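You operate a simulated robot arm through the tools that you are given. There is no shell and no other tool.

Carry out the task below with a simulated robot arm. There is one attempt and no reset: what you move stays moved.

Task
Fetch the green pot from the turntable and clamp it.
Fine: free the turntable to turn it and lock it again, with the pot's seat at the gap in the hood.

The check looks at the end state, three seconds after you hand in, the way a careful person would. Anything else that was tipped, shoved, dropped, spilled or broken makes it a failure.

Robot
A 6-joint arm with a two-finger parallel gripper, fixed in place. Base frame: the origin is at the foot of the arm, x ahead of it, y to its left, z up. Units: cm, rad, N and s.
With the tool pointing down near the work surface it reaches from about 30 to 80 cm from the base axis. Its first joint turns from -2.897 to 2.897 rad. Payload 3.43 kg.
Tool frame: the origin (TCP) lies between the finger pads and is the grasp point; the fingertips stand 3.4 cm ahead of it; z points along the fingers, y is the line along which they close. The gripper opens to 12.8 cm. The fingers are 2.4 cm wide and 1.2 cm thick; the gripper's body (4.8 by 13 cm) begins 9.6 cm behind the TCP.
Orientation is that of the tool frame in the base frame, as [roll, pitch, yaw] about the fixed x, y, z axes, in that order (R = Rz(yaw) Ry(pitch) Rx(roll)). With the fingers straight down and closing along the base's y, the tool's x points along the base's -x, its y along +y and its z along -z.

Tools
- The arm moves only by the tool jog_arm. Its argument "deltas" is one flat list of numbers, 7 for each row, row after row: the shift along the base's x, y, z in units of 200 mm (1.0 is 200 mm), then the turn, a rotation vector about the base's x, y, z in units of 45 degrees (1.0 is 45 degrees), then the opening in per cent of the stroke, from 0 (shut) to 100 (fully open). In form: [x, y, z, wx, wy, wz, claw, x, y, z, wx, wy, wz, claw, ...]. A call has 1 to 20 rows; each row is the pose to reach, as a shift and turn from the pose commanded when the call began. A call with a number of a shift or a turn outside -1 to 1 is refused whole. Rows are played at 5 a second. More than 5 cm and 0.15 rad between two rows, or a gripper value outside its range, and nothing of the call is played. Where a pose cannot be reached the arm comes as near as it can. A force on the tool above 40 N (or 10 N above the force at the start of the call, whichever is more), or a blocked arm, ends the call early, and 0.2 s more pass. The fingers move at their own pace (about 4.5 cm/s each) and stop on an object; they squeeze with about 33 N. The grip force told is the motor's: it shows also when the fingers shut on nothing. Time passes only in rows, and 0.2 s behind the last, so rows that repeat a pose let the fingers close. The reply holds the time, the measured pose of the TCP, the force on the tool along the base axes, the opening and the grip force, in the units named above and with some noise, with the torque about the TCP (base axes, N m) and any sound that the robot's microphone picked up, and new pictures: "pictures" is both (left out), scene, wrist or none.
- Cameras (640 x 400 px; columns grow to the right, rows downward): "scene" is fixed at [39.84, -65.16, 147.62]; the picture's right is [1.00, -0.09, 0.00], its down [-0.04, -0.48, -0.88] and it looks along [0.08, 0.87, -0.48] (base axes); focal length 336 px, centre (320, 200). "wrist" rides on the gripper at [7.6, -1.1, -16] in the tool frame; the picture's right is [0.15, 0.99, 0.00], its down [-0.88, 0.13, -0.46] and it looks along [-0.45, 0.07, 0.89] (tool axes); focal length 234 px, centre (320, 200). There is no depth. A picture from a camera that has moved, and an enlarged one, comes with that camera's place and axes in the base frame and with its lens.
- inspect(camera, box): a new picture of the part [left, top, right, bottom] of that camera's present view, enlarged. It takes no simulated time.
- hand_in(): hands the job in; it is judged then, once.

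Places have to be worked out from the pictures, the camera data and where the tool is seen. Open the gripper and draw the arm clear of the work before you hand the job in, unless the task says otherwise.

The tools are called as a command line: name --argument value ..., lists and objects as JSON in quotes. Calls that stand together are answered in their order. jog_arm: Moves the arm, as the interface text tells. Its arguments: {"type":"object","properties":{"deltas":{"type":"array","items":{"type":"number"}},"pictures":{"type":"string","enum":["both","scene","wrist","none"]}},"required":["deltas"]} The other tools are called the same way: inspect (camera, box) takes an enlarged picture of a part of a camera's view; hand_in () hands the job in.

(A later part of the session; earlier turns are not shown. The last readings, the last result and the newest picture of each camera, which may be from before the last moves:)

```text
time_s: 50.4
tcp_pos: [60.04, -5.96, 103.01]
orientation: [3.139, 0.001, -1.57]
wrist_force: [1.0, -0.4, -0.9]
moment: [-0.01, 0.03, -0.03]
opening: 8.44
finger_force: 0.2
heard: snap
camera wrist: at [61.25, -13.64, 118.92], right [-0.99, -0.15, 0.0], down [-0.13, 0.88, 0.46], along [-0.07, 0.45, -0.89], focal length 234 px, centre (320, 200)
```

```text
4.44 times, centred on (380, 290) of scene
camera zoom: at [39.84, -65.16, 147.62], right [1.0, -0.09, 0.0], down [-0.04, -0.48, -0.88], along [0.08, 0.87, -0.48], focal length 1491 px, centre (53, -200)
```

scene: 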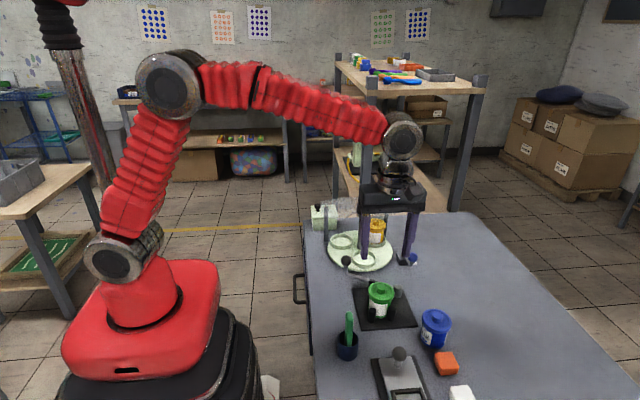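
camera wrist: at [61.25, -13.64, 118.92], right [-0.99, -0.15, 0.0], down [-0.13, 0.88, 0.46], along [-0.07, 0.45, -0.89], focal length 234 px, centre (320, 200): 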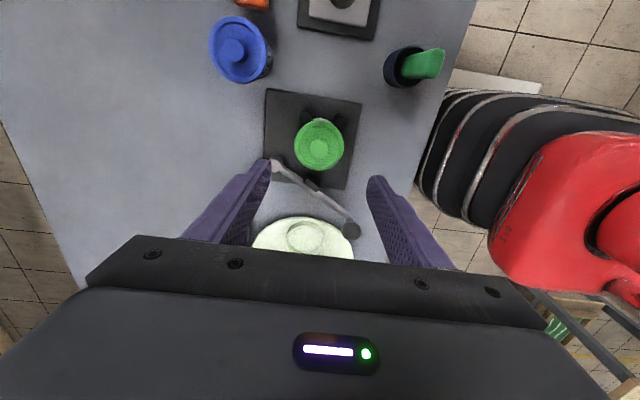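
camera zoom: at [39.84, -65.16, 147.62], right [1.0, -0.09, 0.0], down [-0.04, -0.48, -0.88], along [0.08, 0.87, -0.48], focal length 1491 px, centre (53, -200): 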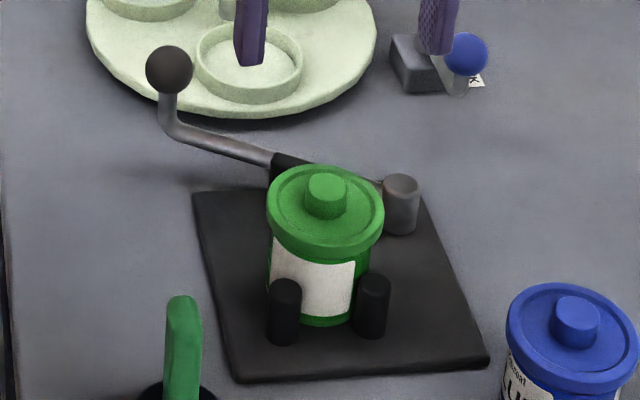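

The pot stands cleanly in the notch. Next is the clamp lever: I turn the tool back 90° so the fingers close along y, while moving above the black ball at about (53.3, 6).

jog_arm --deltas '[-0.055, 0.1, 0.02, 0, 0, -0.167, 66, -0.11, 0.2, 0.04, 0, 0, -0.333, 66, -0.165, 0.3, 0.06, 0, 0, -0.5, 60, -0.22, 0.4, 0.08, 0, 0, -0.667, 50, -0.28, 0.5, 0.1, 0, 0, -0.833, 42, -0.335, 0.6, 0.1, 0, 0, -1.0, 42]' --pictures "none"

jog_arm --deltas '[0, 0, 0, 0, 0, -0.167, 42, 0, 0, 0, 0, 0, -0.333, 42, 0, 0, 0, 0, 0, -0.5, 42, 0, 0, 0, 0, 0, -0.667, 42, 0, 0, 0, 0, 0, -0.833, 42, 0, 0, 0, 0, 0, -1.0, 42, 0, 0, 0, 0, 0, -1.0, 42]'

inspect --camera "wrist" --box '[220, 60, 440, 240]'

```text
time_s: 51.8
tcp_pos: [53.4, 5.98, 104.71]
orientation: [3.141, 0.002, -2.357]
wrist_force: [-0.8, 0.4, -0.3]
moment: [0.0, -0.03, 0.02]
opening: 5.38
finger_force: 0.1
```

```text
time_s: 53.4
tcp_pos: [53.41, 5.89, 104.75]
orientation: [3.141, 0.002, 3.14]
wrist_force: [-0.1, 0.2, 0.1]
moment: [0.01, -0.02, 0.0]
opening: 5.37
finger_force: 0.1
camera wrist: at [45.9, 4.85, 120.87], right [-0.14, 0.99, 0.0], down [0.88, 0.13, 0.46], along [0.45, 0.07, -0.89], focal length 234 px, centre (320, 200)
```

scene: 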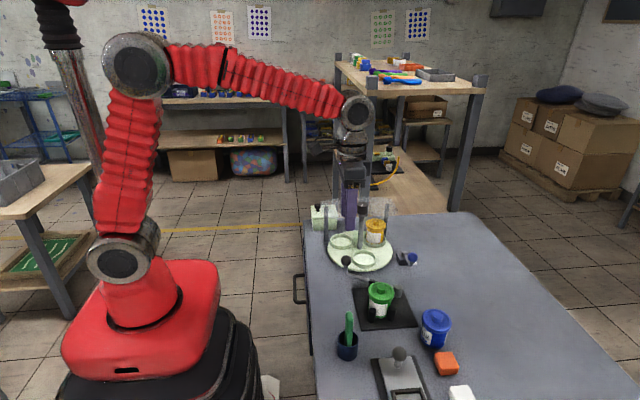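
wrist: 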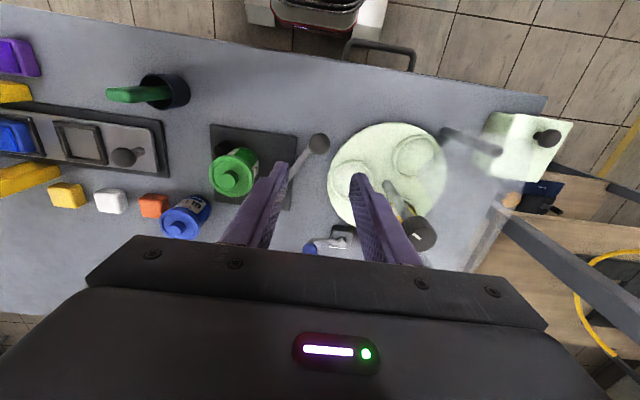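

```text
2.22 times, centred on (330, 150) of wrist
camera zoom: at [45.9, 4.85, 120.87], right [-0.14, 0.99, 0.0], down [0.88, 0.13, 0.46], along [0.45, 0.07, -0.89], focal length 520 px, centre (298, 311)
```

zoom: 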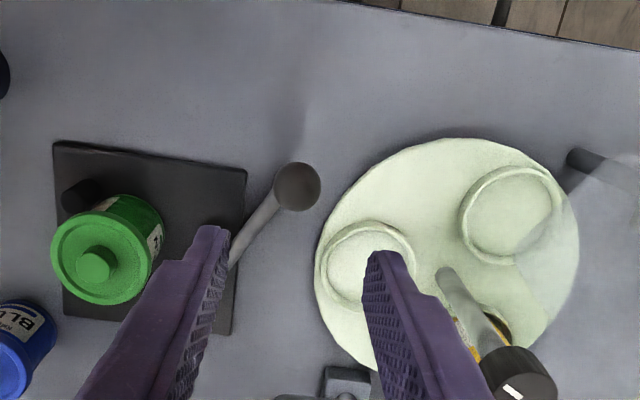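

The black ball sits exactly under the TCP. I descend around it, with the tips ending just below ball level.

jog_arm --deltas '[0, 0, -0.2, 0, 0, 0, 42, 0, 0, -0.4, 0, 0, 0, 42, 0, 0, -0.58, 0, 0, 0, 42, 0, 0, -0.7, 0, 0, 0, 42, 0, 0, -0.7, 0, 0, 0, 36, 0, 0, -0.7, 0, 0, 0, 36]'

inspect --camera "wrist" --box '[220, 60, 440, 240]'

inspect --camera "scene" --box '[325, 225, 425, 330]'

```text
time_s: 54.8
tcp_pos: [53.28, 6.0, 90.62]
orientation: [-3.141, 0.002, -3.139]
wrist_force: [0.9, -0.5, -0.2]
moment: [-0.04, 0.02, -0.01]
opening: 4.6
finger_force: 0.1
camera wrist: at [45.82, 4.84, 106.76], right [-0.15, 0.99, 0.0], down [0.88, 0.13, 0.46], along [0.45, 0.07, -0.89], focal length 234 px, centre (320, 200)
```

scene: 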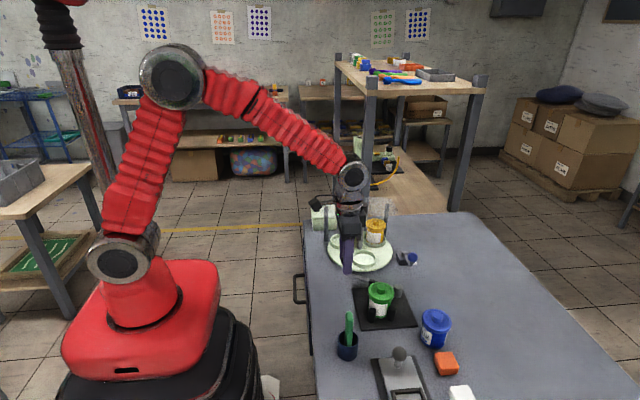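
wrist: 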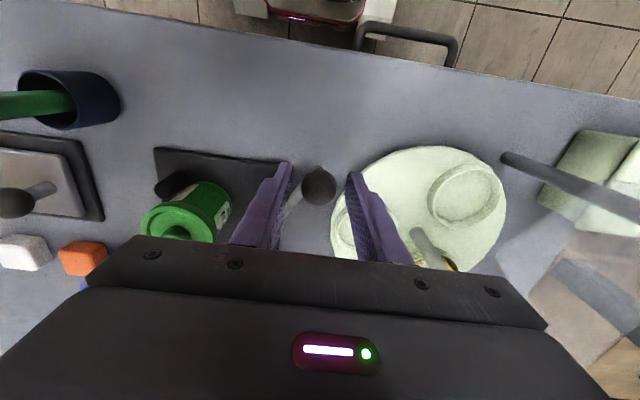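

```text
2.22 times, centred on (330, 150) of wrist
camera zoom: at [45.82, 4.84, 106.76], right [-0.15, 0.99, 0.0], down [0.88, 0.13, 0.46], along [0.45, 0.07, -0.89], focal length 520 px, centre (298, 311)
```

zoom: 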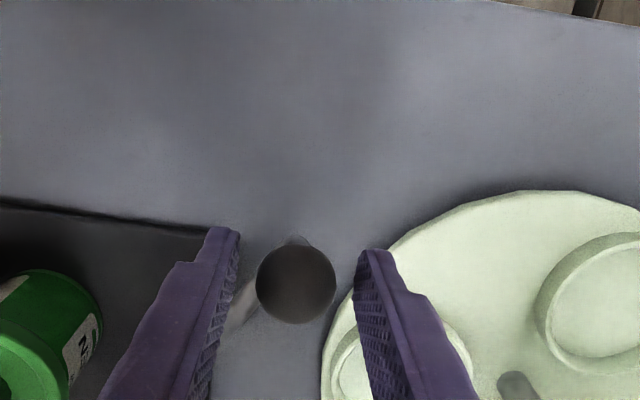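

```text
3.81 times, centred on (375, 278) of scene
camera zoom: at [39.84, -65.16, 147.62], right [1.0, -0.09, 0.0], down [-0.04, -0.48, -0.88], along [0.08, 0.87, -0.48], focal length 1278 px, centre (110, -95)
```

zoom: 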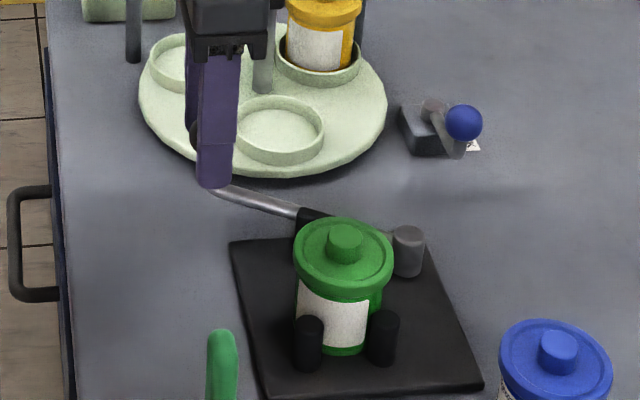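

The ball is caged between the fingers. I sweep the lever counter-clockwise about its pivot, from about 148° to 170°, as a first stage.

jog_arm --deltas '[-0.01, -0.04, 0, 0, 0, 0, 36, -0.0235, -0.079, 0, 0, 0, 0, 36, -0.035, -0.1, 0, 0, 0, 0, 36, -0.046, -0.125, 0, 0, 0, 0, 36, -0.056, -0.15, 0, 0, 0, 0, 36, -0.0655, -0.1735, 0, 0, 0, 0, 36, -0.074, -0.198, 0, 0, 0, 0, 36, -0.0815, -0.2225, 0, 0, 0, 0, 36, -0.094, -0.273, 0, 0, 0, 0, 36, -0.1, -0.3, 0, 0, 0, 0, 36]'

inspect --camera "wrist" --box '[180, 100, 400, 240]'

inspect --camera "scene" --box '[325, 235, 425, 335]'

```text
time_s: 57.0
tcp_pos: [51.45, -0.11, 90.85]
orientation: [-3.14, 0.002, -3.141]
wrist_force: [1.3, -2.4, 1.1]
moment: [-0.03, -0.03, 0.02]
opening: 4.74
finger_force: 1.4
camera wrist: at [43.85, -1.24, 106.86], right [-0.15, 0.99, 0.0], down [0.88, 0.13, 0.46], along [0.45, 0.07, -0.89], focal length 234 px, centre (320, 200)
```

scene: 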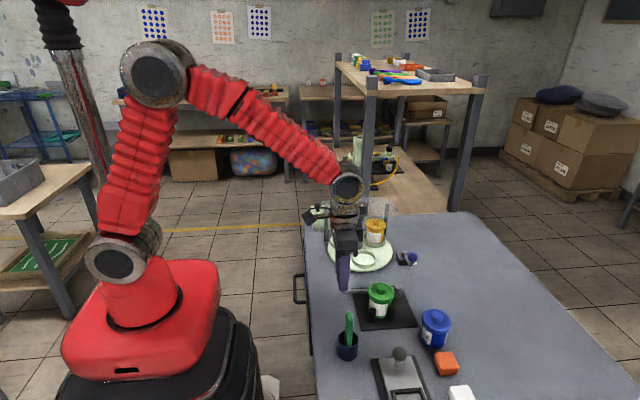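
wrist: 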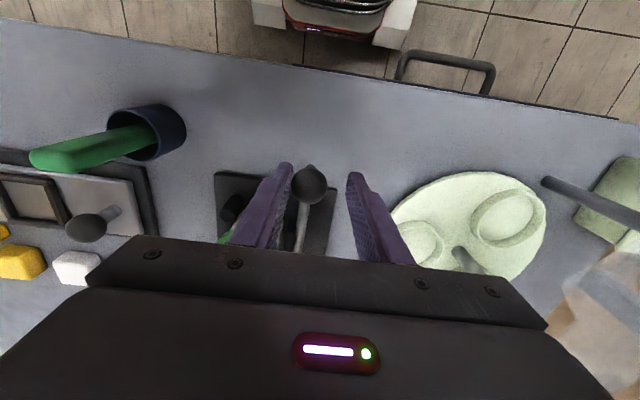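

```text
2.86 times, centred on (290, 170) of wrist
camera zoom: at [43.85, -1.24, 106.86], right [-0.15, 0.99, 0.0], down [0.88, 0.13, 0.46], along [0.45, 0.07, -0.89], focal length 669 px, centre (406, 286)
```

zoom: 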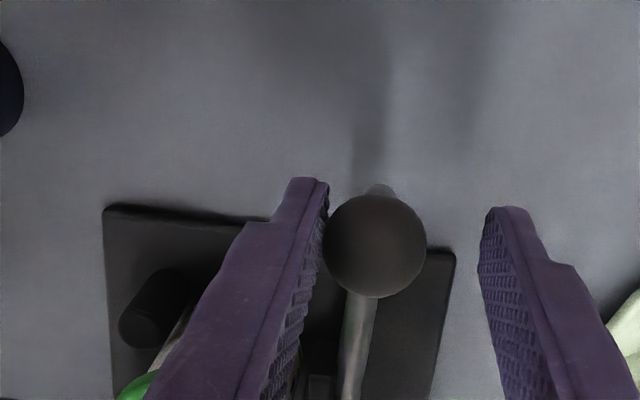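

```text
4.00 times, centred on (375, 285) of scene
camera zoom: at [39.84, -65.16, 147.62], right [1.0, -0.09, 0.0], down [-0.04, -0.48, -0.88], along [0.08, 0.87, -0.48], focal length 1342 px, centre (100, -140)
```

zoom: 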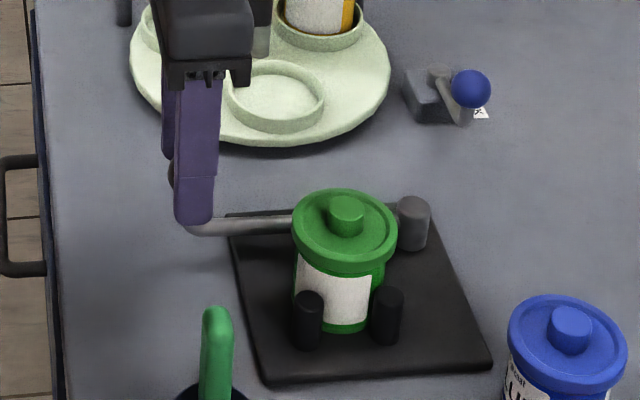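

The lever has run slightly ahead, with the ball now leaning lightly on the leading finger (2.4 N), as if an over-centre spring were closing it. I keep guiding it on slowly towards clamping.

jog_arm --deltas '[-0.005, -0.02, 0, 0, 0, 0, 36, -0.008, -0.04, 0, 0, 0, 0, 36, -0.01, -0.06, 0, 0, 0, 0, 36, -0.01, -0.08, 0, 0, 0, 0, 36, -0.01, -0.1, 0, 0, 0, 0, 36, -0.01, -0.12, 0, 0, 0, 0, 36]' --pictures "none"

inspect --camera "wrist" --box '[180, 100, 400, 240]'

inspect --camera "scene" --box '[325, 235, 425, 335]'

```text
time_s: 58.4
tcp_pos: [51.22, -2.41, 90.76]
orientation: [3.141, 0.0, 3.141]
wrist_force: [0.0, -0.6, -0.6]
moment: [0.0, -0.03, -0.03]
opening: 4.59
finger_force: 0.1
```

```text
2.86 times, centred on (290, 170) of wrist
camera zoom: at [43.71, -3.6, 106.89], right [-0.15, 0.99, 0.0], down [0.88, 0.13, 0.46], along [0.45, 0.07, -0.89], focal length 669 px, centre (406, 286)
```

zoom: 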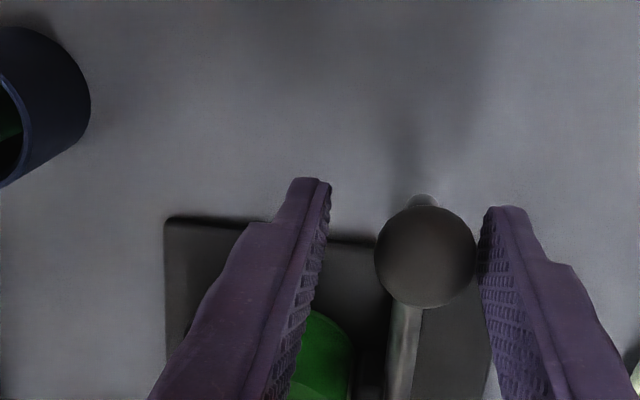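

```text
4.00 times, centred on (375, 285) of scene
camera zoom: at [39.84, -65.16, 147.62], right [1.0, -0.09, 0.0], down [-0.04, -0.48, -0.88], along [0.08, 0.87, -0.48], focal length 1342 px, centre (100, -140)
```

zoom: 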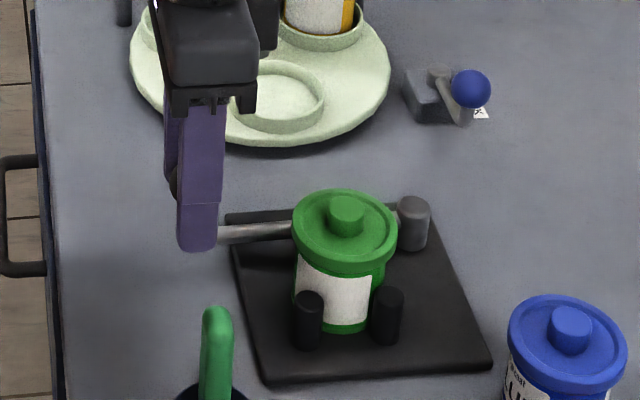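

The ball rests against the pushing finger at about 179°. I continue pushing in small steps to bring the pad onto the pot and feel the resistance.

jog_arm --deltas '[0, -0.01, 0, 0, 0, 0, 36, 0, -0.02, 0, 0, 0, 0, 36, 0.001, -0.03, 0, 0, 0, 0, 36, 0.001, -0.04, 0, 0, 0, 0, 36, 0.001, -0.05, 0, 0, 0, 0, 36]' --pictures "none"

inspect --camera "wrist" --box '[180, 100, 400, 240]'

inspect --camera "scene" --box '[355, 260, 425, 330]'

```text
time_s: 59.6
tcp_pos: [51.35, -3.3, 90.76]
orientation: [3.14, 0.002, -3.141]
wrist_force: [-0.2, 16.8, 1.8]
moment: [0.77, -0.29, 0.08]
opening: 5.38
finger_force: 5.4
```

```text
2.86 times, centred on (290, 170) of wrist
camera zoom: at [43.7, -4.54, 106.79], right [-0.15, 0.99, 0.0], down [0.88, 0.13, 0.46], along [0.45, 0.07, -0.89], focal length 669 px, centre (406, 286)
```

zoom: 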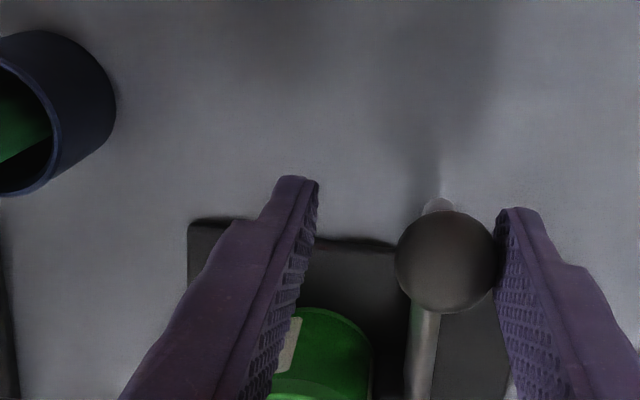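

```text
5.71 times, centred on (390, 295) of scene
camera zoom: at [39.84, -65.16, 147.62], right [1.0, -0.09, 0.0], down [-0.04, -0.48, -0.88], along [0.08, 0.87, -0.48], focal length 1918 px, centre (-80, -343)
```

zoom: 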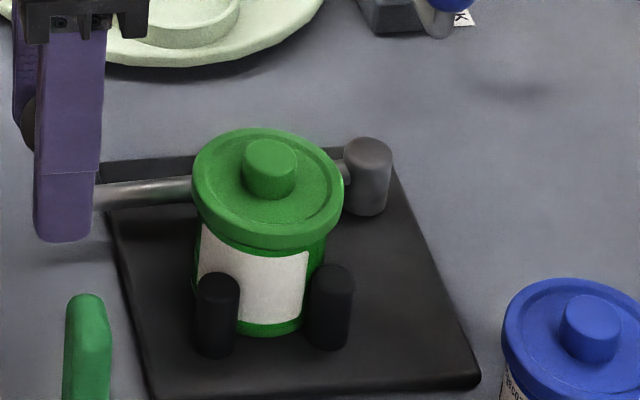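

Resistance is now 17 N with the lever at about 181°, so the pad is on the pot. I back off 0.9 cm to see whether the lever holds by itself.

jog_arm --deltas '[0, 0.02, 0, 0, 0, 0, 36, 0, 0.04, 0, 0, 0, 0, 36, 0, 0.055, 0, 0, 0, 0, 36, 0, 0.055, 0, 0, 0, 0, 36]' --pictures "none"

inspect --camera "wrist" --box '[180, 100, 400, 240]'

inspect --camera "scene" --box '[355, 260, 425, 330]'

```text
time_s: 60.6
tcp_pos: [51.27, -2.28, 90.98]
orientation: [3.141, 0.003, 3.141]
wrist_force: [0.1, 0.5, -0.3]
moment: [-0.01, 0.0, -0.03]
opening: 4.62
finger_force: 0.0
```

```text
2.86 times, centred on (290, 170) of wrist
camera zoom: at [43.74, -3.44, 106.92], right [-0.15, 0.99, 0.0], down [0.88, 0.13, 0.46], along [0.45, 0.07, -0.89], focal length 669 px, centre (406, 286)
```

zoom: 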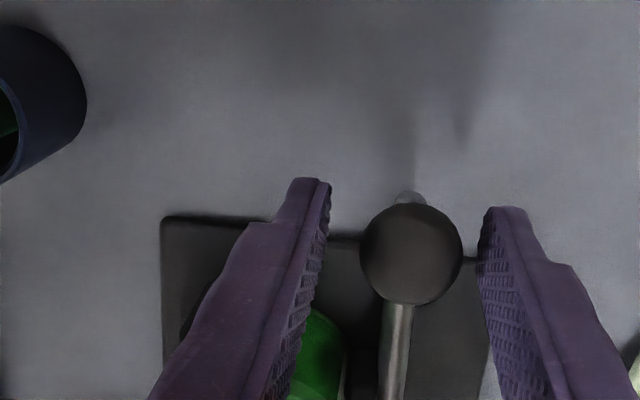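

```text
5.71 times, centred on (390, 295) of scene
camera zoom: at [39.84, -65.16, 147.62], right [1.0, -0.09, 0.0], down [-0.04, -0.48, -0.88], along [0.08, 0.87, -0.48], focal length 1918 px, centre (-80, -343)
```

zoom: 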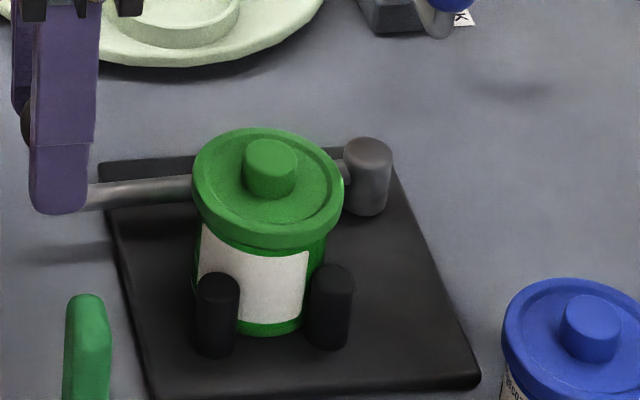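

The lever stays put after backing off, at about 181°, and the pot has been pressed against the pins. To be sure, I grip the ball and press once more, firmly but in tiny steps, while listening for a latch.

jog_arm --deltas '[0, 0.008, 0, 0, 0, 0, 20, 0, 0.008, 0, 0, 0, 0, 10, 0, 0.008, 0, 0, 0, 0, 10, 0, -0.002, 0, 0, 0, 0, 10, 0, -0.01, 0, 0, 0, 0, 10, 0, -0.018, 0, 0, 0, 0, 10, 0, -0.026, 0, 0, 0, 0, 10]' --pictures "none"

inspect --camera "scene" --box '[355, 260, 425, 330]'

```text
time_s: 61.9
tcp_pos: [51.26, -2.2, 91.01]
orientation: [3.136, 0.001, -3.14]
wrist_force: [0.5, 12.3, -6.1]
moment: [0.29, -0.44, -0.13]
opening: 2.89
finger_force: 45.1
stopped in row 6: the force on the tool passed its limit at 43 N (the readings are from after the stop); the commanded pose is now the measured one
```

```text
5.71 times, centred on (390, 295) of scene
camera zoom: at [39.84, -65.16, 147.62], right [1.0, -0.09, 0.0], down [-0.04, -0.48, -0.88], along [0.08, 0.87, -0.48], focal length 1918 px, centre (-80, -343)
```

zoom: 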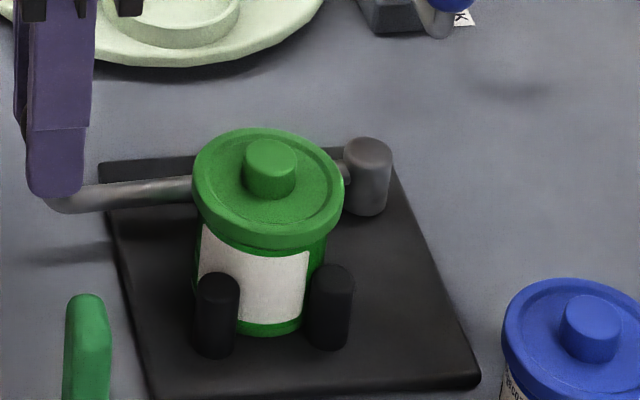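

The lever met a rigid stop at 43 N with the pot unmoved, so it is clamped tight. I open the fingers and lift straight up off the ball.

jog_arm --deltas '[0, 0, 0, 0, 0, 0, 25, 0, 0, 0, 0, 0, 0, 36, 0, 0, 0, 0, 0, 0, 42, 0, 0, 0, 0, 0, 0, 42, 0, 0, 0.1, 0, 0, 0, 42, 0, 0, 0.3, 0, 0, 0, 42, 0, 0, 0.5, 0, 0, 0, 42, 0, 0, 0.7, 0, 0, 0, 42]'

inspect --camera "scene" --box '[325, 225, 425, 330]'

inspect --camera "wrist" --box '[180, 80, 420, 240]'

```text
time_s: 63.7
tcp_pos: [51.27, -2.27, 105.0]
orientation: [3.135, 0.002, -3.141]
wrist_force: [0.3, -0.3, 0.5]
moment: [0.01, 0.0, 0.01]
opening: 5.37
finger_force: 0.1
camera wrist: at [43.7, -3.5, 121.01], right [-0.15, 0.99, 0.0], down [0.88, 0.13, 0.46], along [0.45, 0.07, -0.89], focal length 234 px, centre (320, 200)
```

scene: 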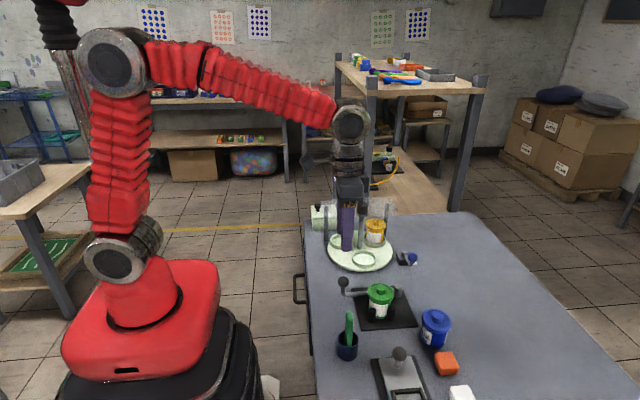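
wrist: 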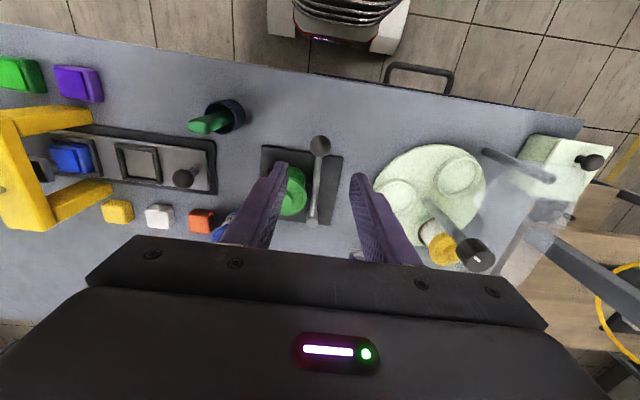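

```text
3.81 times, centred on (375, 278) of scene
camera zoom: at [39.84, -65.16, 147.62], right [1.0, -0.09, 0.0], down [-0.04, -0.48, -0.88], along [0.08, 0.87, -0.48], focal length 1278 px, centre (110, -95)
```

zoom: 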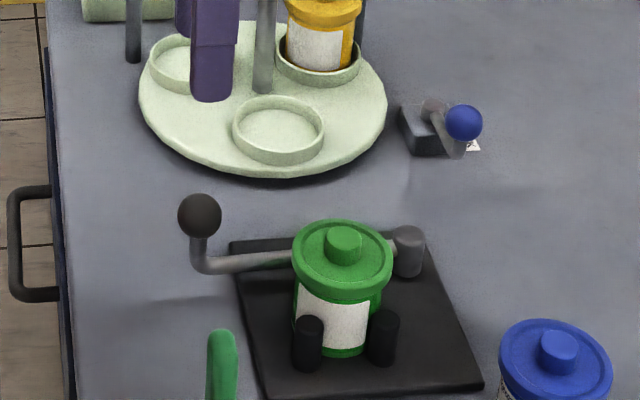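

```text
2.50 times, centred on (300, 160) of wrist
camera zoom: at [43.7, -3.5, 121.01], right [-0.15, 0.99, 0.0], down [0.88, 0.13, 0.46], along [0.45, 0.07, -0.89], focal length 585 px, centre (370, 300)
```

zoom: 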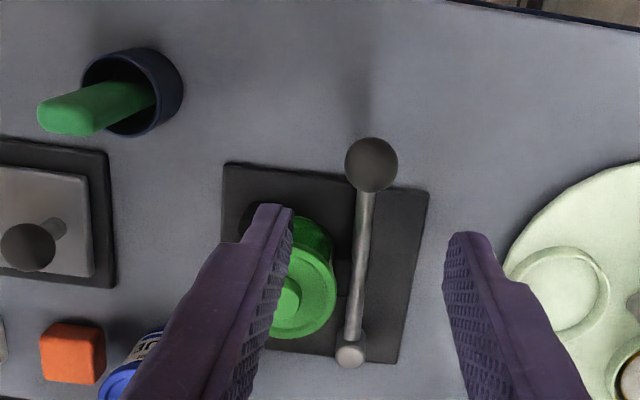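

The lever remains in the clamped position and the turntable is unchanged. I move up and to the side with open fingers to check the pad contact and the whole scene.

jog_arm --deltas '[-0.02, -0.08, 0.1, 0, 0, 0, 60, -0.05, -0.17, 0.2, 0, 0, 0, 80, -0.08, -0.25, 0.25, 0, 0, 0, 100, -0.1, -0.3, 0.25, 0, 0, 0, 100, -0.1, -0.3, 0.25, 0, 0, 0, 100]'

inspect --camera "wrist" --box '[260, 120, 400, 235]'

inspect --camera "scene" --box '[300, 190, 430, 275]'

inspect --camera "scene" --box '[355, 260, 425, 330]'

```text
time_s: 64.9
tcp_pos: [49.13, -8.44, 110.08]
orientation: [3.135, 0.002, -3.142]
wrist_force: [-0.4, 0.6, 0.2]
moment: [0.02, 0.02, -0.01]
opening: 12.82
finger_force: 0.1
camera wrist: at [41.67, -9.7, 126.09], right [-0.15, 0.99, 0.0], down [0.88, 0.13, 0.46], along [0.45, 0.07, -0.89], focal length 234 px, centre (320, 200)
```

scene: 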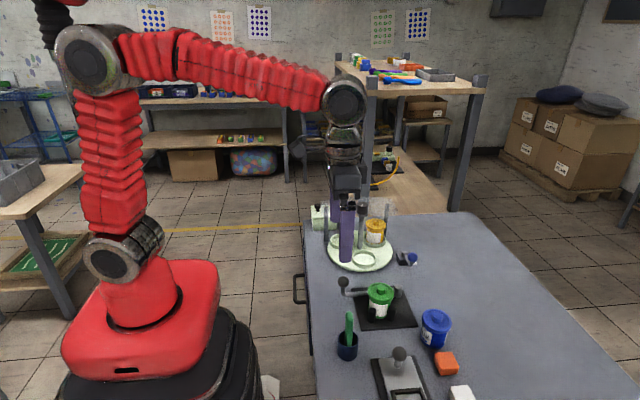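
wrist: 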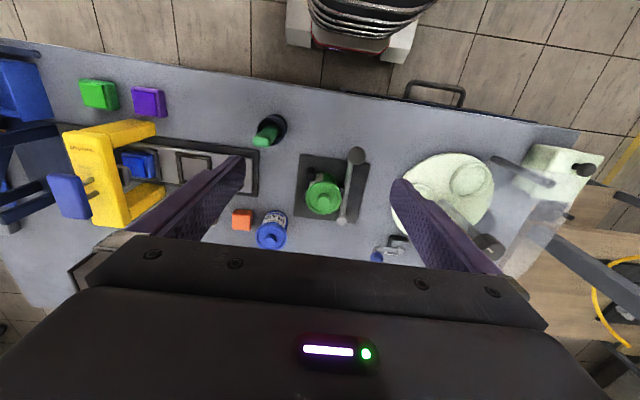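

```text
3.48 times, centred on (330, 178) of wrist
camera zoom: at [41.67, -9.7, 126.09], right [-0.15, 0.99, 0.0], down [0.88, 0.13, 0.46], along [0.45, 0.07, -0.89], focal length 814 px, centre (285, 278)
```

zoom: 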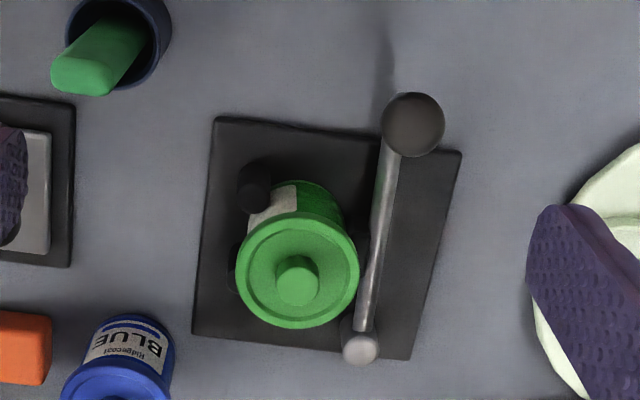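

```text
4.71 times, centred on (365, 232) of scene
camera zoom: at [39.84, -65.16, 147.62], right [1.0, -0.09, 0.0], down [-0.04, -0.48, -0.88], along [0.08, 0.87, -0.48], focal length 1579 px, centre (108, 47)
```

zoom: 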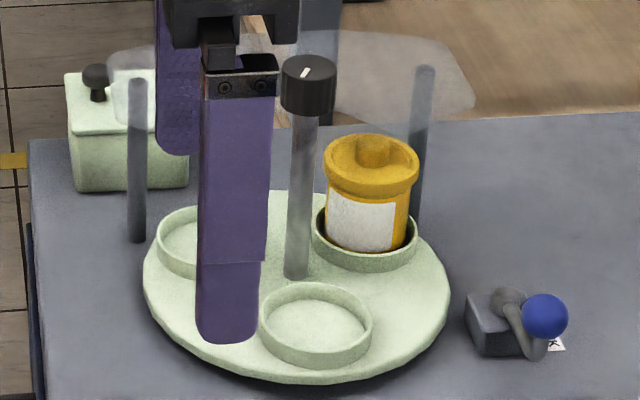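

```text
5.71 times, centred on (390, 295) of scene
camera zoom: at [39.84, -65.16, 147.62], right [1.0, -0.09, 0.0], down [-0.04, -0.48, -0.88], along [0.08, 0.87, -0.48], focal length 1918 px, centre (-80, -343)
```

zoom: 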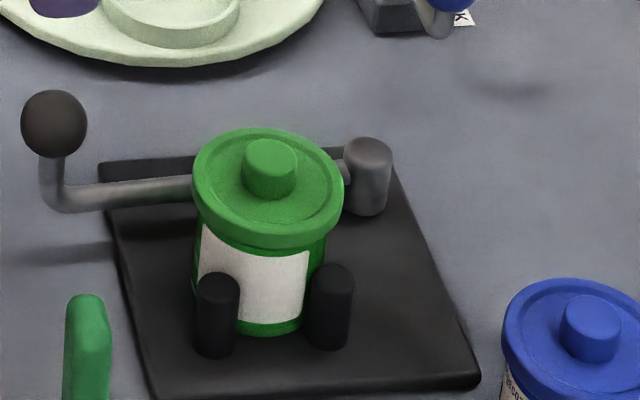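

Pot, pad and lever all look right, and the seat ring sits pixel-exactly at its original gap position. As a last check I test that the lock really holds, by gripping the knob and applying a tiny twist; first I fly above it.

jog_arm --deltas '[0.08, 0.2, 0, 0, 0, 0, 100, 0.16, 0.42, 0, 0, 0, 0, 100, 0.24, 0.64, 0, 0, 0, 0, 100, 0.32, 0.84, 0, 0, 0, 0, 100, 0.4, 1.0, 0, 0, 0, 0, 100]' --pictures "none"

jog_arm --deltas '[0.07, 0.16, 0, 0, 0, 0, 90, 0.146, 0.346, 0, 0, 0, 0, 80, 0.146, 0.346, 0, 0, 0, 0, 60, 0.146, 0.346, 0, 0, 0, 0, 60]' --pictures "none"

inspect --camera "wrist" --box '[220, 100, 420, 240]'

```text
time_s: 66.1
tcp_pos: [57.13, 11.57, 110.24]
orientation: [3.139, 0.001, -3.141]
wrist_force: [0.2, 0.3, -0.9]
moment: [-0.02, -0.03, 0.02]
opening: 12.81
finger_force: 0.0
```

```text
time_s: 67.1
tcp_pos: [60.18, 18.61, 109.98]
orientation: [3.136, 0.001, -3.141]
wrist_force: [0.5, -0.5, -0.9]
moment: [0.02, 0.03, -0.02]
opening: 7.67
finger_force: 0.0
```

```text
2.86 times, centred on (320, 170) of wrist
camera zoom: at [52.57, 17.37, 126.03], right [-0.15, 0.99, 0.0], down [0.88, 0.13, 0.46], along [0.45, 0.07, -0.89], focal length 669 px, centre (320, 286)
```

zoom: 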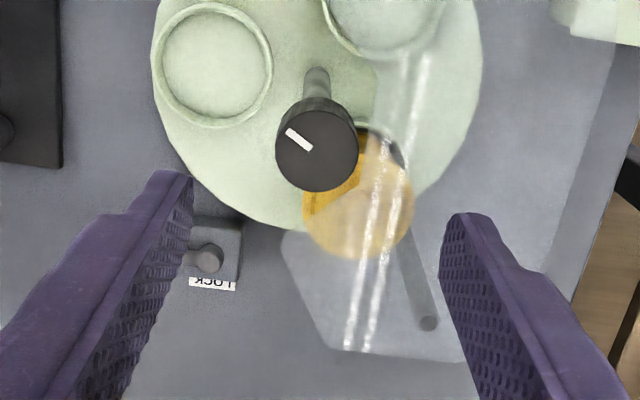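

The knob is centred within 0.2 cm. I descend with that correction and close on it.

jog_arm --deltas '[-0.01, -0.005, 0, 0, 0, 0, 60, -0.01, -0.005, -0.2, 0, 0, 0, 60, -0.01, -0.005, -0.4, 0, 0, 0, 60, -0.01, -0.005, -0.47, 0, 0, 0, 40, -0.01, -0.005, -0.47, 0, 0, 0, 28, -0.01, -0.005, -0.47, 0, 0, 0, 20, -0.01, -0.005, -0.47, 0, 0, 0, 20, -0.01, -0.005, -0.47, 0, 0, 0, 20]' --pictures "none"

jog_arm --deltas '[0, 0, 0, 0, 0, -0.015, 20, 0, 0, 0, 0, 0, -0.03, 20, 0, 0, 0, 0, 0, -0.045, 20]' --pictures "none"

inspect --camera "scene" --box '[300, 190, 430, 275]'

```text
time_s: 68.9
tcp_pos: [59.91, 18.47, 100.82]
orientation: [3.137, 0.002, -3.141]
wrist_force: [0.7, 8.3, -5.2]
moment: [-0.13, -0.82, 0.02]
opening: 3.36
finger_force: 45.0
```

```text
time_s: 69.7
tcp_pos: [59.83, 18.48, 100.72]
orientation: [3.136, 0.001, 3.105]
wrist_force: [-7.0, 6.7, 10.7]
moment: [-0.52, 1.3, 0.09]
opening: 3.35
finger_force: 45.1
```

```text
4.71 times, centred on (365, 232) of scene
camera zoom: at [39.84, -65.16, 147.62], right [1.0, -0.09, 0.0], down [-0.04, -0.48, -0.88], along [0.08, 0.87, -0.48], focal length 1579 px, centre (108, 47)
```

zoom: 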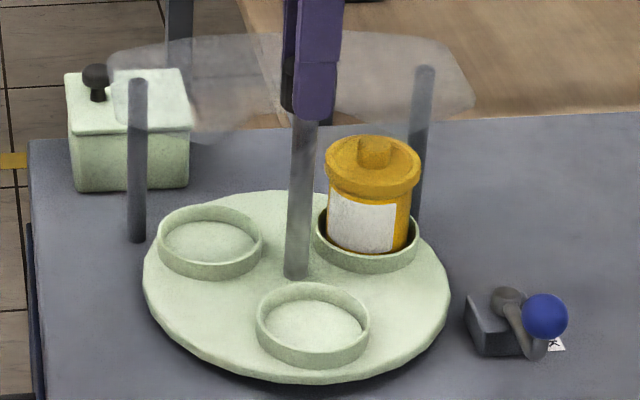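

The table appears to have followed by about 2° with only 0.09 N·m, so I need to know whether that is lock play. I return and twist slightly the other way.

jog_arm --deltas '[0, 0, 0, 0, 0, 0.015, 20, 0, 0, 0, 0, 0, 0.03, 20, 0, 0, 0, 0, 0, 0.045, 20, 0, 0, 0, 0, 0, 0.06, 20, 0, 0, 0, 0, 0, 0.075, 20, 0, 0, 0, 0, 0, 0.09, 20]' --pictures "none"

inspect --camera "scene" --box '[300, 190, 430, 275]'

```text
time_s: 71.1
tcp_pos: [59.98, 18.54, 100.62]
orientation: [3.137, 0.004, -3.106]
wrist_force: [-1.0, 1.1, 17.6]
moment: [-0.48, 0.01, 0.04]
opening: 3.29
finger_force: 45.5
```

```text
4.71 times, centred on (365, 232) of scene
camera zoom: at [39.84, -65.16, 147.62], right [1.0, -0.09, 0.0], down [-0.04, -0.48, -0.88], along [0.08, 0.87, -0.48], focal length 1579 px, centre (108, 47)
```

zoom: 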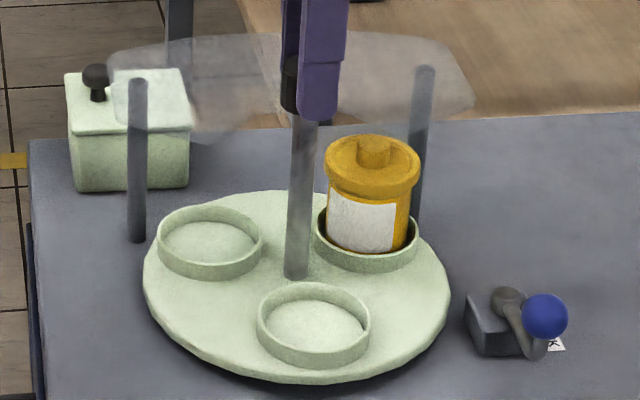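

The table barely followed the 4° reverse twist, so the grip mostly slipped against something holding it, but it still sits about 1° clockwise of where it was. I twist a further 5° counter-clockwise to see whether it is really held.

jog_arm --deltas '[0, 0, 0, 0, 0, 0.02, 10, 0, 0, 0, 0, 0, 0.04, 10, 0, 0, 0, 0, 0, 0.06, 10, 0, 0, 0, 0, 0, 0.08, 10, 0, 0, 0, 0, 0, 0.1, 10, 0, 0, 0, 0, 0, 0.12, 10]' --pictures "none"

inspect --camera "scene" --box '[300, 190, 430, 275]'

inspect --camera "wrist" --box '[220, 100, 420, 240]'

```text
time_s: 72.5
tcp_pos: [59.84, 18.43, 100.53]
orientation: [3.135, 0.001, -3.01]
wrist_force: [-0.4, 2.0, 20.4]
moment: [-0.27, -0.06, -0.08]
opening: 3.33
finger_force: 44.9
```

```text
4.71 times, centred on (365, 232) of scene
camera zoom: at [39.84, -65.16, 147.62], right [1.0, -0.09, 0.0], down [-0.04, -0.48, -0.88], along [0.08, 0.87, -0.48], focal length 1579 px, centre (108, 47)
```

zoom: 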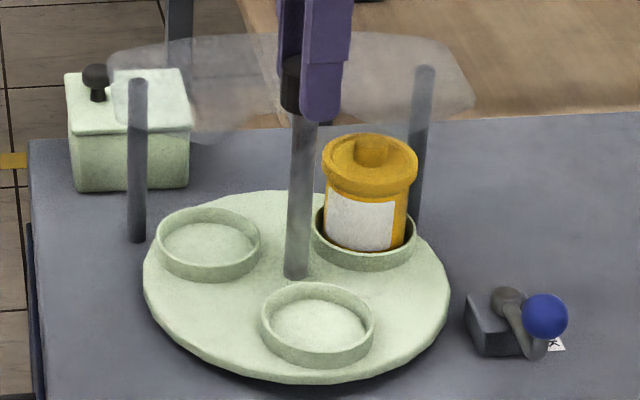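

```text
2.86 times, centred on (320, 170) of wrist
camera zoom: at [52.64, 16.27, 116.6], right [-0.27, 0.96, 0.0], down [0.86, 0.24, 0.46], along [0.44, 0.13, -0.89], focal length 669 px, centre (320, 286)
```

zoom: 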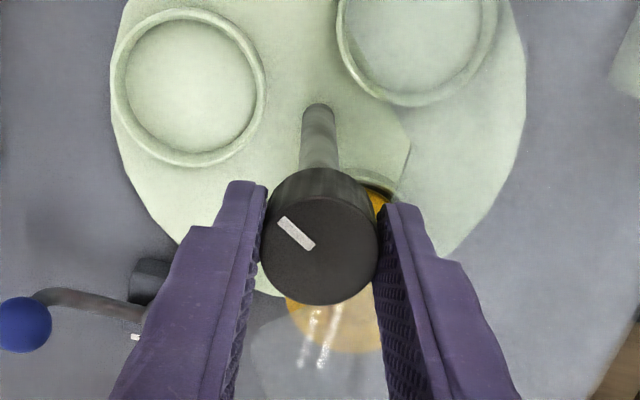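

The table is now about 1.5° counter-clockwise of its index, while the tool turned further. It could be lock play of ±1.5°, so I relax the grip, re-grip and twist 5° more in the same direction: if the table stays, it is held.

jog_arm --deltas '[0, 0, 0, 0, 0, 0, 40, 0, 0, 0, 0, 0, 0, 40, 0.004, 0.002, 0, 0, 0, 0, 40, 0.004, 0.002, 0, 0, 0, 0, 20, 0.004, 0.002, 0, 0, 0, 0, 10, 0.004, 0.002, 0, 0, 0, 0, 10]' --pictures "none"

inspect --camera "scene" --box '[300, 190, 430, 275]'

jog_arm --deltas '[0, 0, 0, 0, 0, 0.02, 10, 0, 0, 0, 0, 0, 0.04, 10, 0, 0, 0, 0, 0, 0.06, 10, 0, 0, 0, 0, 0, 0.08, 10, 0, 0, 0, 0, 0, 0.1, 10, 0, 0, 0, 0, 0, 0.12, 10]' --pictures "none"

inspect --camera "scene" --box '[300, 190, 430, 275]'

```text
time_s: 73.9
tcp_pos: [60.04, 18.52, 100.61]
orientation: [3.138, 0.003, -3.012]
wrist_force: [-1.9, -2.5, -2.1]
moment: [-0.54, -0.11, 0.03]
opening: 3.33
finger_force: 45.2
```

```text
4.71 times, centred on (365, 232) of scene
camera zoom: at [39.84, -65.16, 147.62], right [1.0, -0.09, 0.0], down [-0.04, -0.48, -0.88], along [0.08, 0.87, -0.48], focal length 1579 px, centre (108, 47)
```

zoom: 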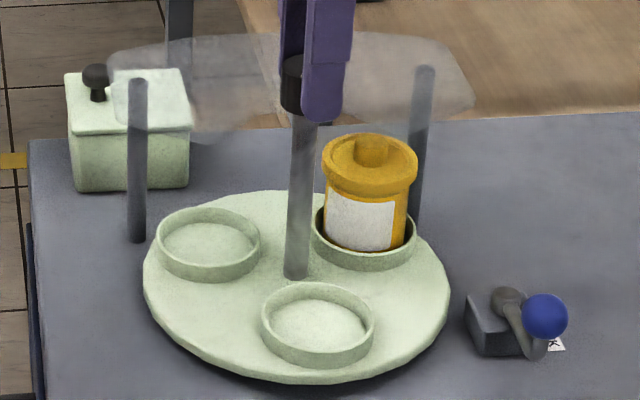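

```text
time_s: 75.3
tcp_pos: [60.14, 18.48, 100.61]
orientation: [3.134, 0.002, -2.917]
wrist_force: [-1.9, -7.5, 0.0]
moment: [-0.54, 0.27, -0.01]
opening: 3.37
finger_force: 45.5
```

```text
4.71 times, centred on (365, 232) of scene
camera zoom: at [39.84, -65.16, 147.62], right [1.0, -0.09, 0.0], down [-0.04, -0.48, -0.88], along [0.08, 0.87, -0.48], focal length 1579 px, centre (108, 47)
```

zoom: 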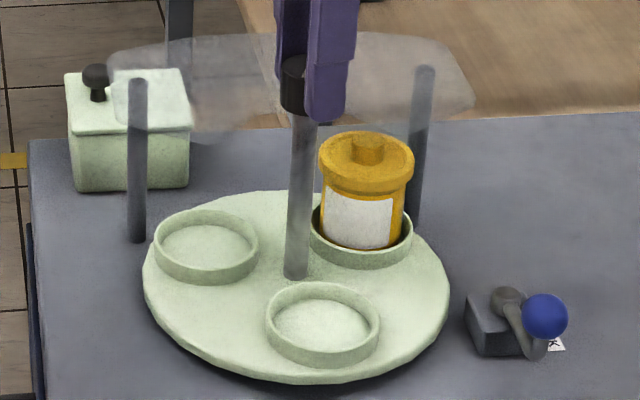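

The table crept about 5° from its index while the tool slipped through roughly twice that. When freed it followed with no slip, so the lock acts like a brake that I have just forced. I should restore it properly: release the knob, free the lock, re-index, and lock again.

jog_arm --deltas '[0, 0, 0, 0, 0, 0, 30, 0, 0, 0, 0, 0, 0, 60, 0, 0, 0, 0, 0, 0, 60, 0, 0, 0.2, 0, 0, 0, 60, 0, 0, 0.4, 0, 0, 0, 60, 0, 0, 0.5, 0, 0, 0, 60]' --pictures "none"

inspect --camera "scene" --box '[300, 190, 430, 275]'

jog_arm --deltas '[0.1, -0.095, 0, 0, 0, 0.167, 60, 0.21, -0.19, 0, 0, 0, 0.333, 50, 0.315, -0.285, 0, 0, 0, 0.5, 42, 0.42, -0.38, 0, 0, 0, 0.667, 42, 0.525, -0.475, 0, 0, 0, 0.833, 42, 0.628, -0.569, 0, 0, 0, 1.0, 42, 0.628, -0.569, 0, 0, 0, 1.0, 42]' --pictures "wrist"

inspect --camera "wrist" --box '[220, 60, 420, 240]'

```text
time_s: 76.7
tcp_pos: [60.11, 18.57, 110.6]
orientation: [3.135, 0.0, -2.918]
wrist_force: [0.9, -0.2, -0.8]
moment: [0.0, -0.01, -0.02]
opening: 7.69
finger_force: 0.1
```

```text
4.71 times, centred on (365, 232) of scene
camera zoom: at [39.84, -65.16, 147.62], right [1.0, -0.09, 0.0], down [-0.04, -0.48, -0.88], along [0.08, 0.87, -0.48], focal length 1579 px, centre (108, 47)
```

zoom: 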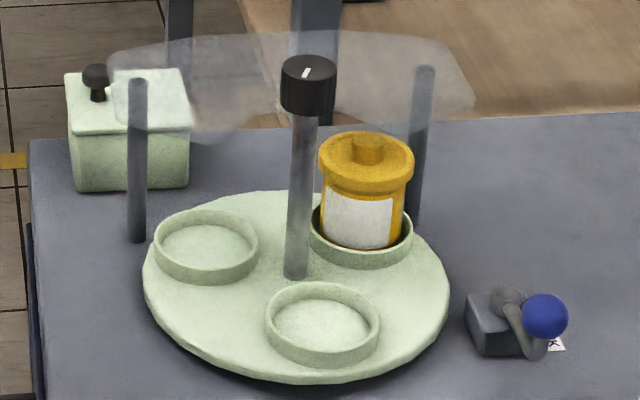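

```text
time_s: 78.3
tcp_pos: [72.75, 7.34, 110.59]
orientation: [3.136, 0.002, -2.131]
wrist_force: [0.0, -0.6, -0.7]
moment: [-0.02, 0.01, 0.02]
opening: 5.37
finger_force: 0.1
camera wrist: at [69.77, 0.19, 126.64], right [-0.92, 0.4, 0.0], down [0.36, 0.81, 0.46], along [0.18, 0.42, -0.89], focal length 234 px, centre (320, 200)
```

wrist: 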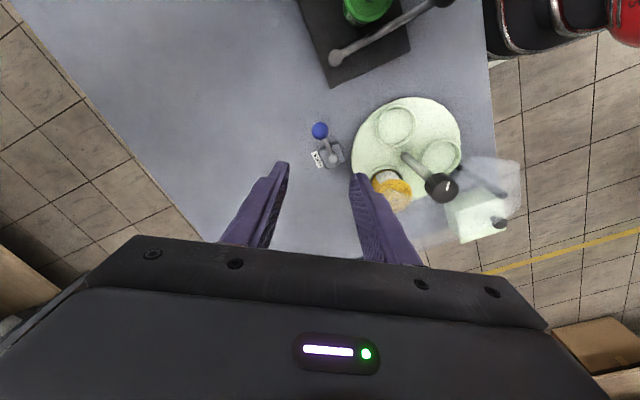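

```text
2.22 times, centred on (320, 150) of wrist
camera zoom: at [69.77, 0.19, 126.64], right [-0.92, 0.4, 0.0], down [0.36, 0.81, 0.46], along [0.18, 0.42, -0.89], focal length 520 px, centre (320, 311)
```

zoom: 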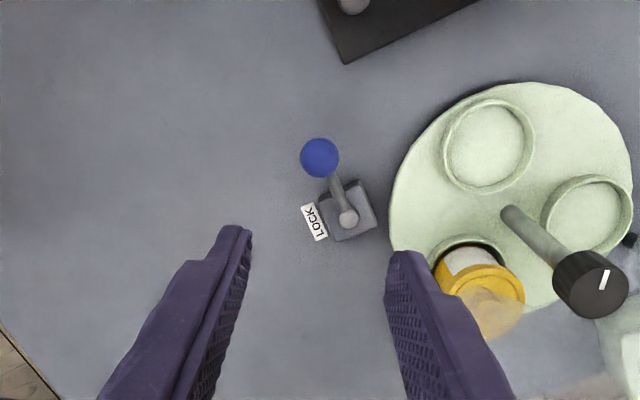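

The ball is at about (72.6, 7.1), nearly straight below. I descend in two stages to cage it.

jog_arm --deltas '[-0.007, -0.014, -0.2, 0, 0, 0, 42, -0.007, -0.014, -0.42, 0, 0, 0, 42, -0.007, -0.014, -0.64, 0, 0, 0, 42, -0.007, -0.014, -0.84, 0, 0, 0, 42, -0.007, -0.014, -0.84, 0, 0, 0, 38]' --pictures "wrist"

inspect --camera "wrist" --box '[220, 60, 420, 240]'

```text
time_s: 79.5
tcp_pos: [72.51, 6.95, 93.72]
orientation: [3.137, 0.002, -2.132]
wrist_force: [-0.2, 0.0, -0.7]
moment: [0.0, -0.03, -0.01]
opening: 4.85
finger_force: 0.1
camera wrist: at [69.43, -0.22, 109.68], right [-0.92, 0.4, 0.0], down [0.36, 0.81, 0.46], along [0.18, 0.42, -0.89], focal length 234 px, centre (320, 200)
```

wrist: 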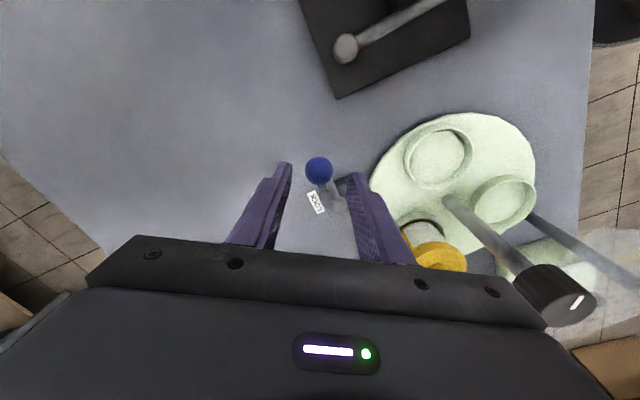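

```text
2.22 times, centred on (320, 150) of wrist
camera zoom: at [69.43, -0.22, 109.68], right [-0.92, 0.4, 0.0], down [0.36, 0.81, 0.46], along [0.18, 0.42, -0.89], focal length 520 px, centre (320, 311)
```

zoom: 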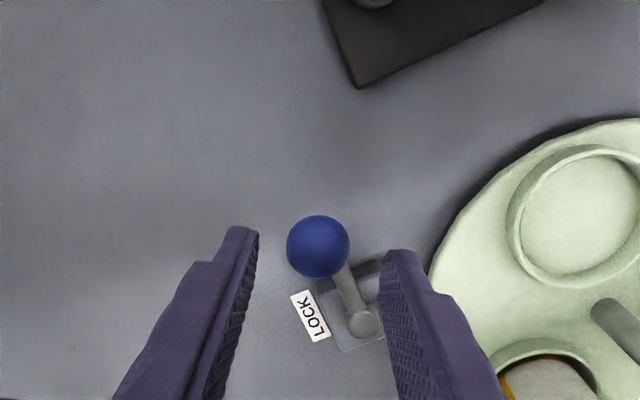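

The ball is well centred. I lower the last 3.9 cm and sweep the lever clockwise to the free stop along the same arc.

jog_arm --deltas '[0, 0, -0.1, 0, 0, 0, 38, 0, 0, -0.195, 0, 0, 0, 38, 0, 0, -0.195, 0, 0, 0, 36, -0.035, 0.0025, -0.195, 0, 0, 0, 36, -0.067, 0.01, -0.195, 0, 0, 0, 36, -0.099, 0.018, -0.195, 0, 0, 0, 36, -0.128, 0.031, -0.195, 0, 0, 0, 36, -0.1585, 0.0475, -0.195, 0, 0, 0, 36, -0.184, 0.068, -0.195, 0, 0, 0, 36, -0.2095, 0.089, -0.195, 0, 0, 0, 36, -0.233, 0.116, -0.195, 0, 0, 0, 36, -0.25, 0.1415, -0.195, 0, 0, 0, 36]' --pictures "none"

inspect --camera "wrist" --box '[220, 60, 420, 240]'

inspect --camera "scene" --box '[340, 200, 450, 280]'

```text
time_s: 82.1
tcp_pos: [67.61, 9.67, 89.94]
orientation: [3.135, 0.002, -2.133]
wrist_force: [0.6, -0.1, 0.4]
moment: [0.01, -0.01, 0.0]
opening: 4.6
finger_force: 0.1
```

```text
2.22 times, centred on (320, 150) of wrist
camera zoom: at [64.59, 2.59, 105.88], right [-0.92, 0.4, 0.0], down [0.36, 0.81, 0.46], along [0.18, 0.42, -0.89], focal length 520 px, centre (320, 311)
```

zoom: 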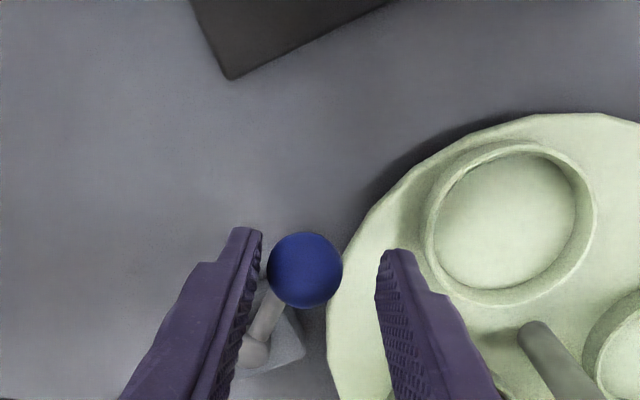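

```text
5.00 times, centred on (395, 240) of scene
camera zoom: at [39.84, -65.16, 147.62], right [1.0, -0.09, 0.0], down [-0.04, -0.48, -0.88], along [0.08, 0.87, -0.48], focal length 1678 px, centre (-55, 0)
```

zoom: 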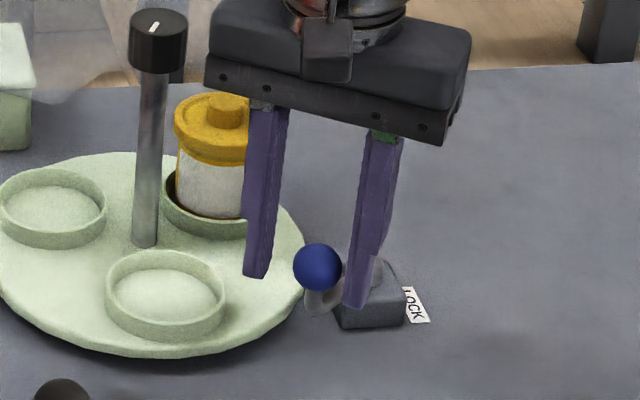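

The lever is nearly at the free stop with no resistance yet. I push the last few millimetres to the stop.

jog_arm --deltas '[-0.007, 0.012, 0, 0, 0, 0, 36, -0.012, 0.025, 0, 0, 0, 0, 36, -0.016, 0.036, 0, 0, 0, 0, 36]' --pictures "none"

inspect --camera "scene" --box '[340, 200, 450, 280]'

```text
time_s: 82.9
tcp_pos: [67.19, 10.37, 89.92]
orientation: [3.136, 0.001, -2.132]
wrist_force: [5.3, -5.9, 1.1]
moment: [-0.09, -0.11, -0.04]
opening: 5.0
finger_force: 3.5
```

```text
5.00 times, centred on (395, 240) of scene
camera zoom: at [39.84, -65.16, 147.62], right [1.0, -0.09, 0.0], down [-0.04, -0.48, -0.88], along [0.08, 0.87, -0.48], focal length 1678 px, centre (-55, 0)
```

zoom: 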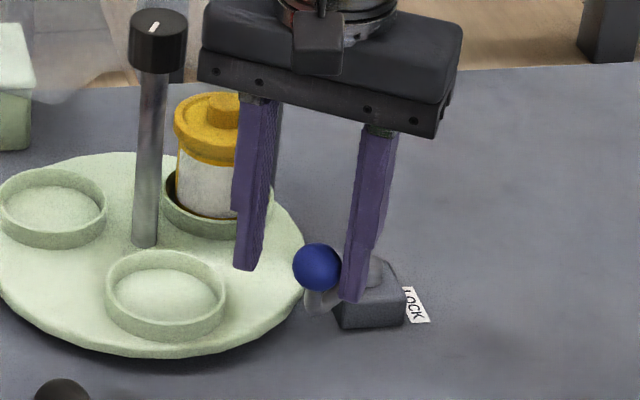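

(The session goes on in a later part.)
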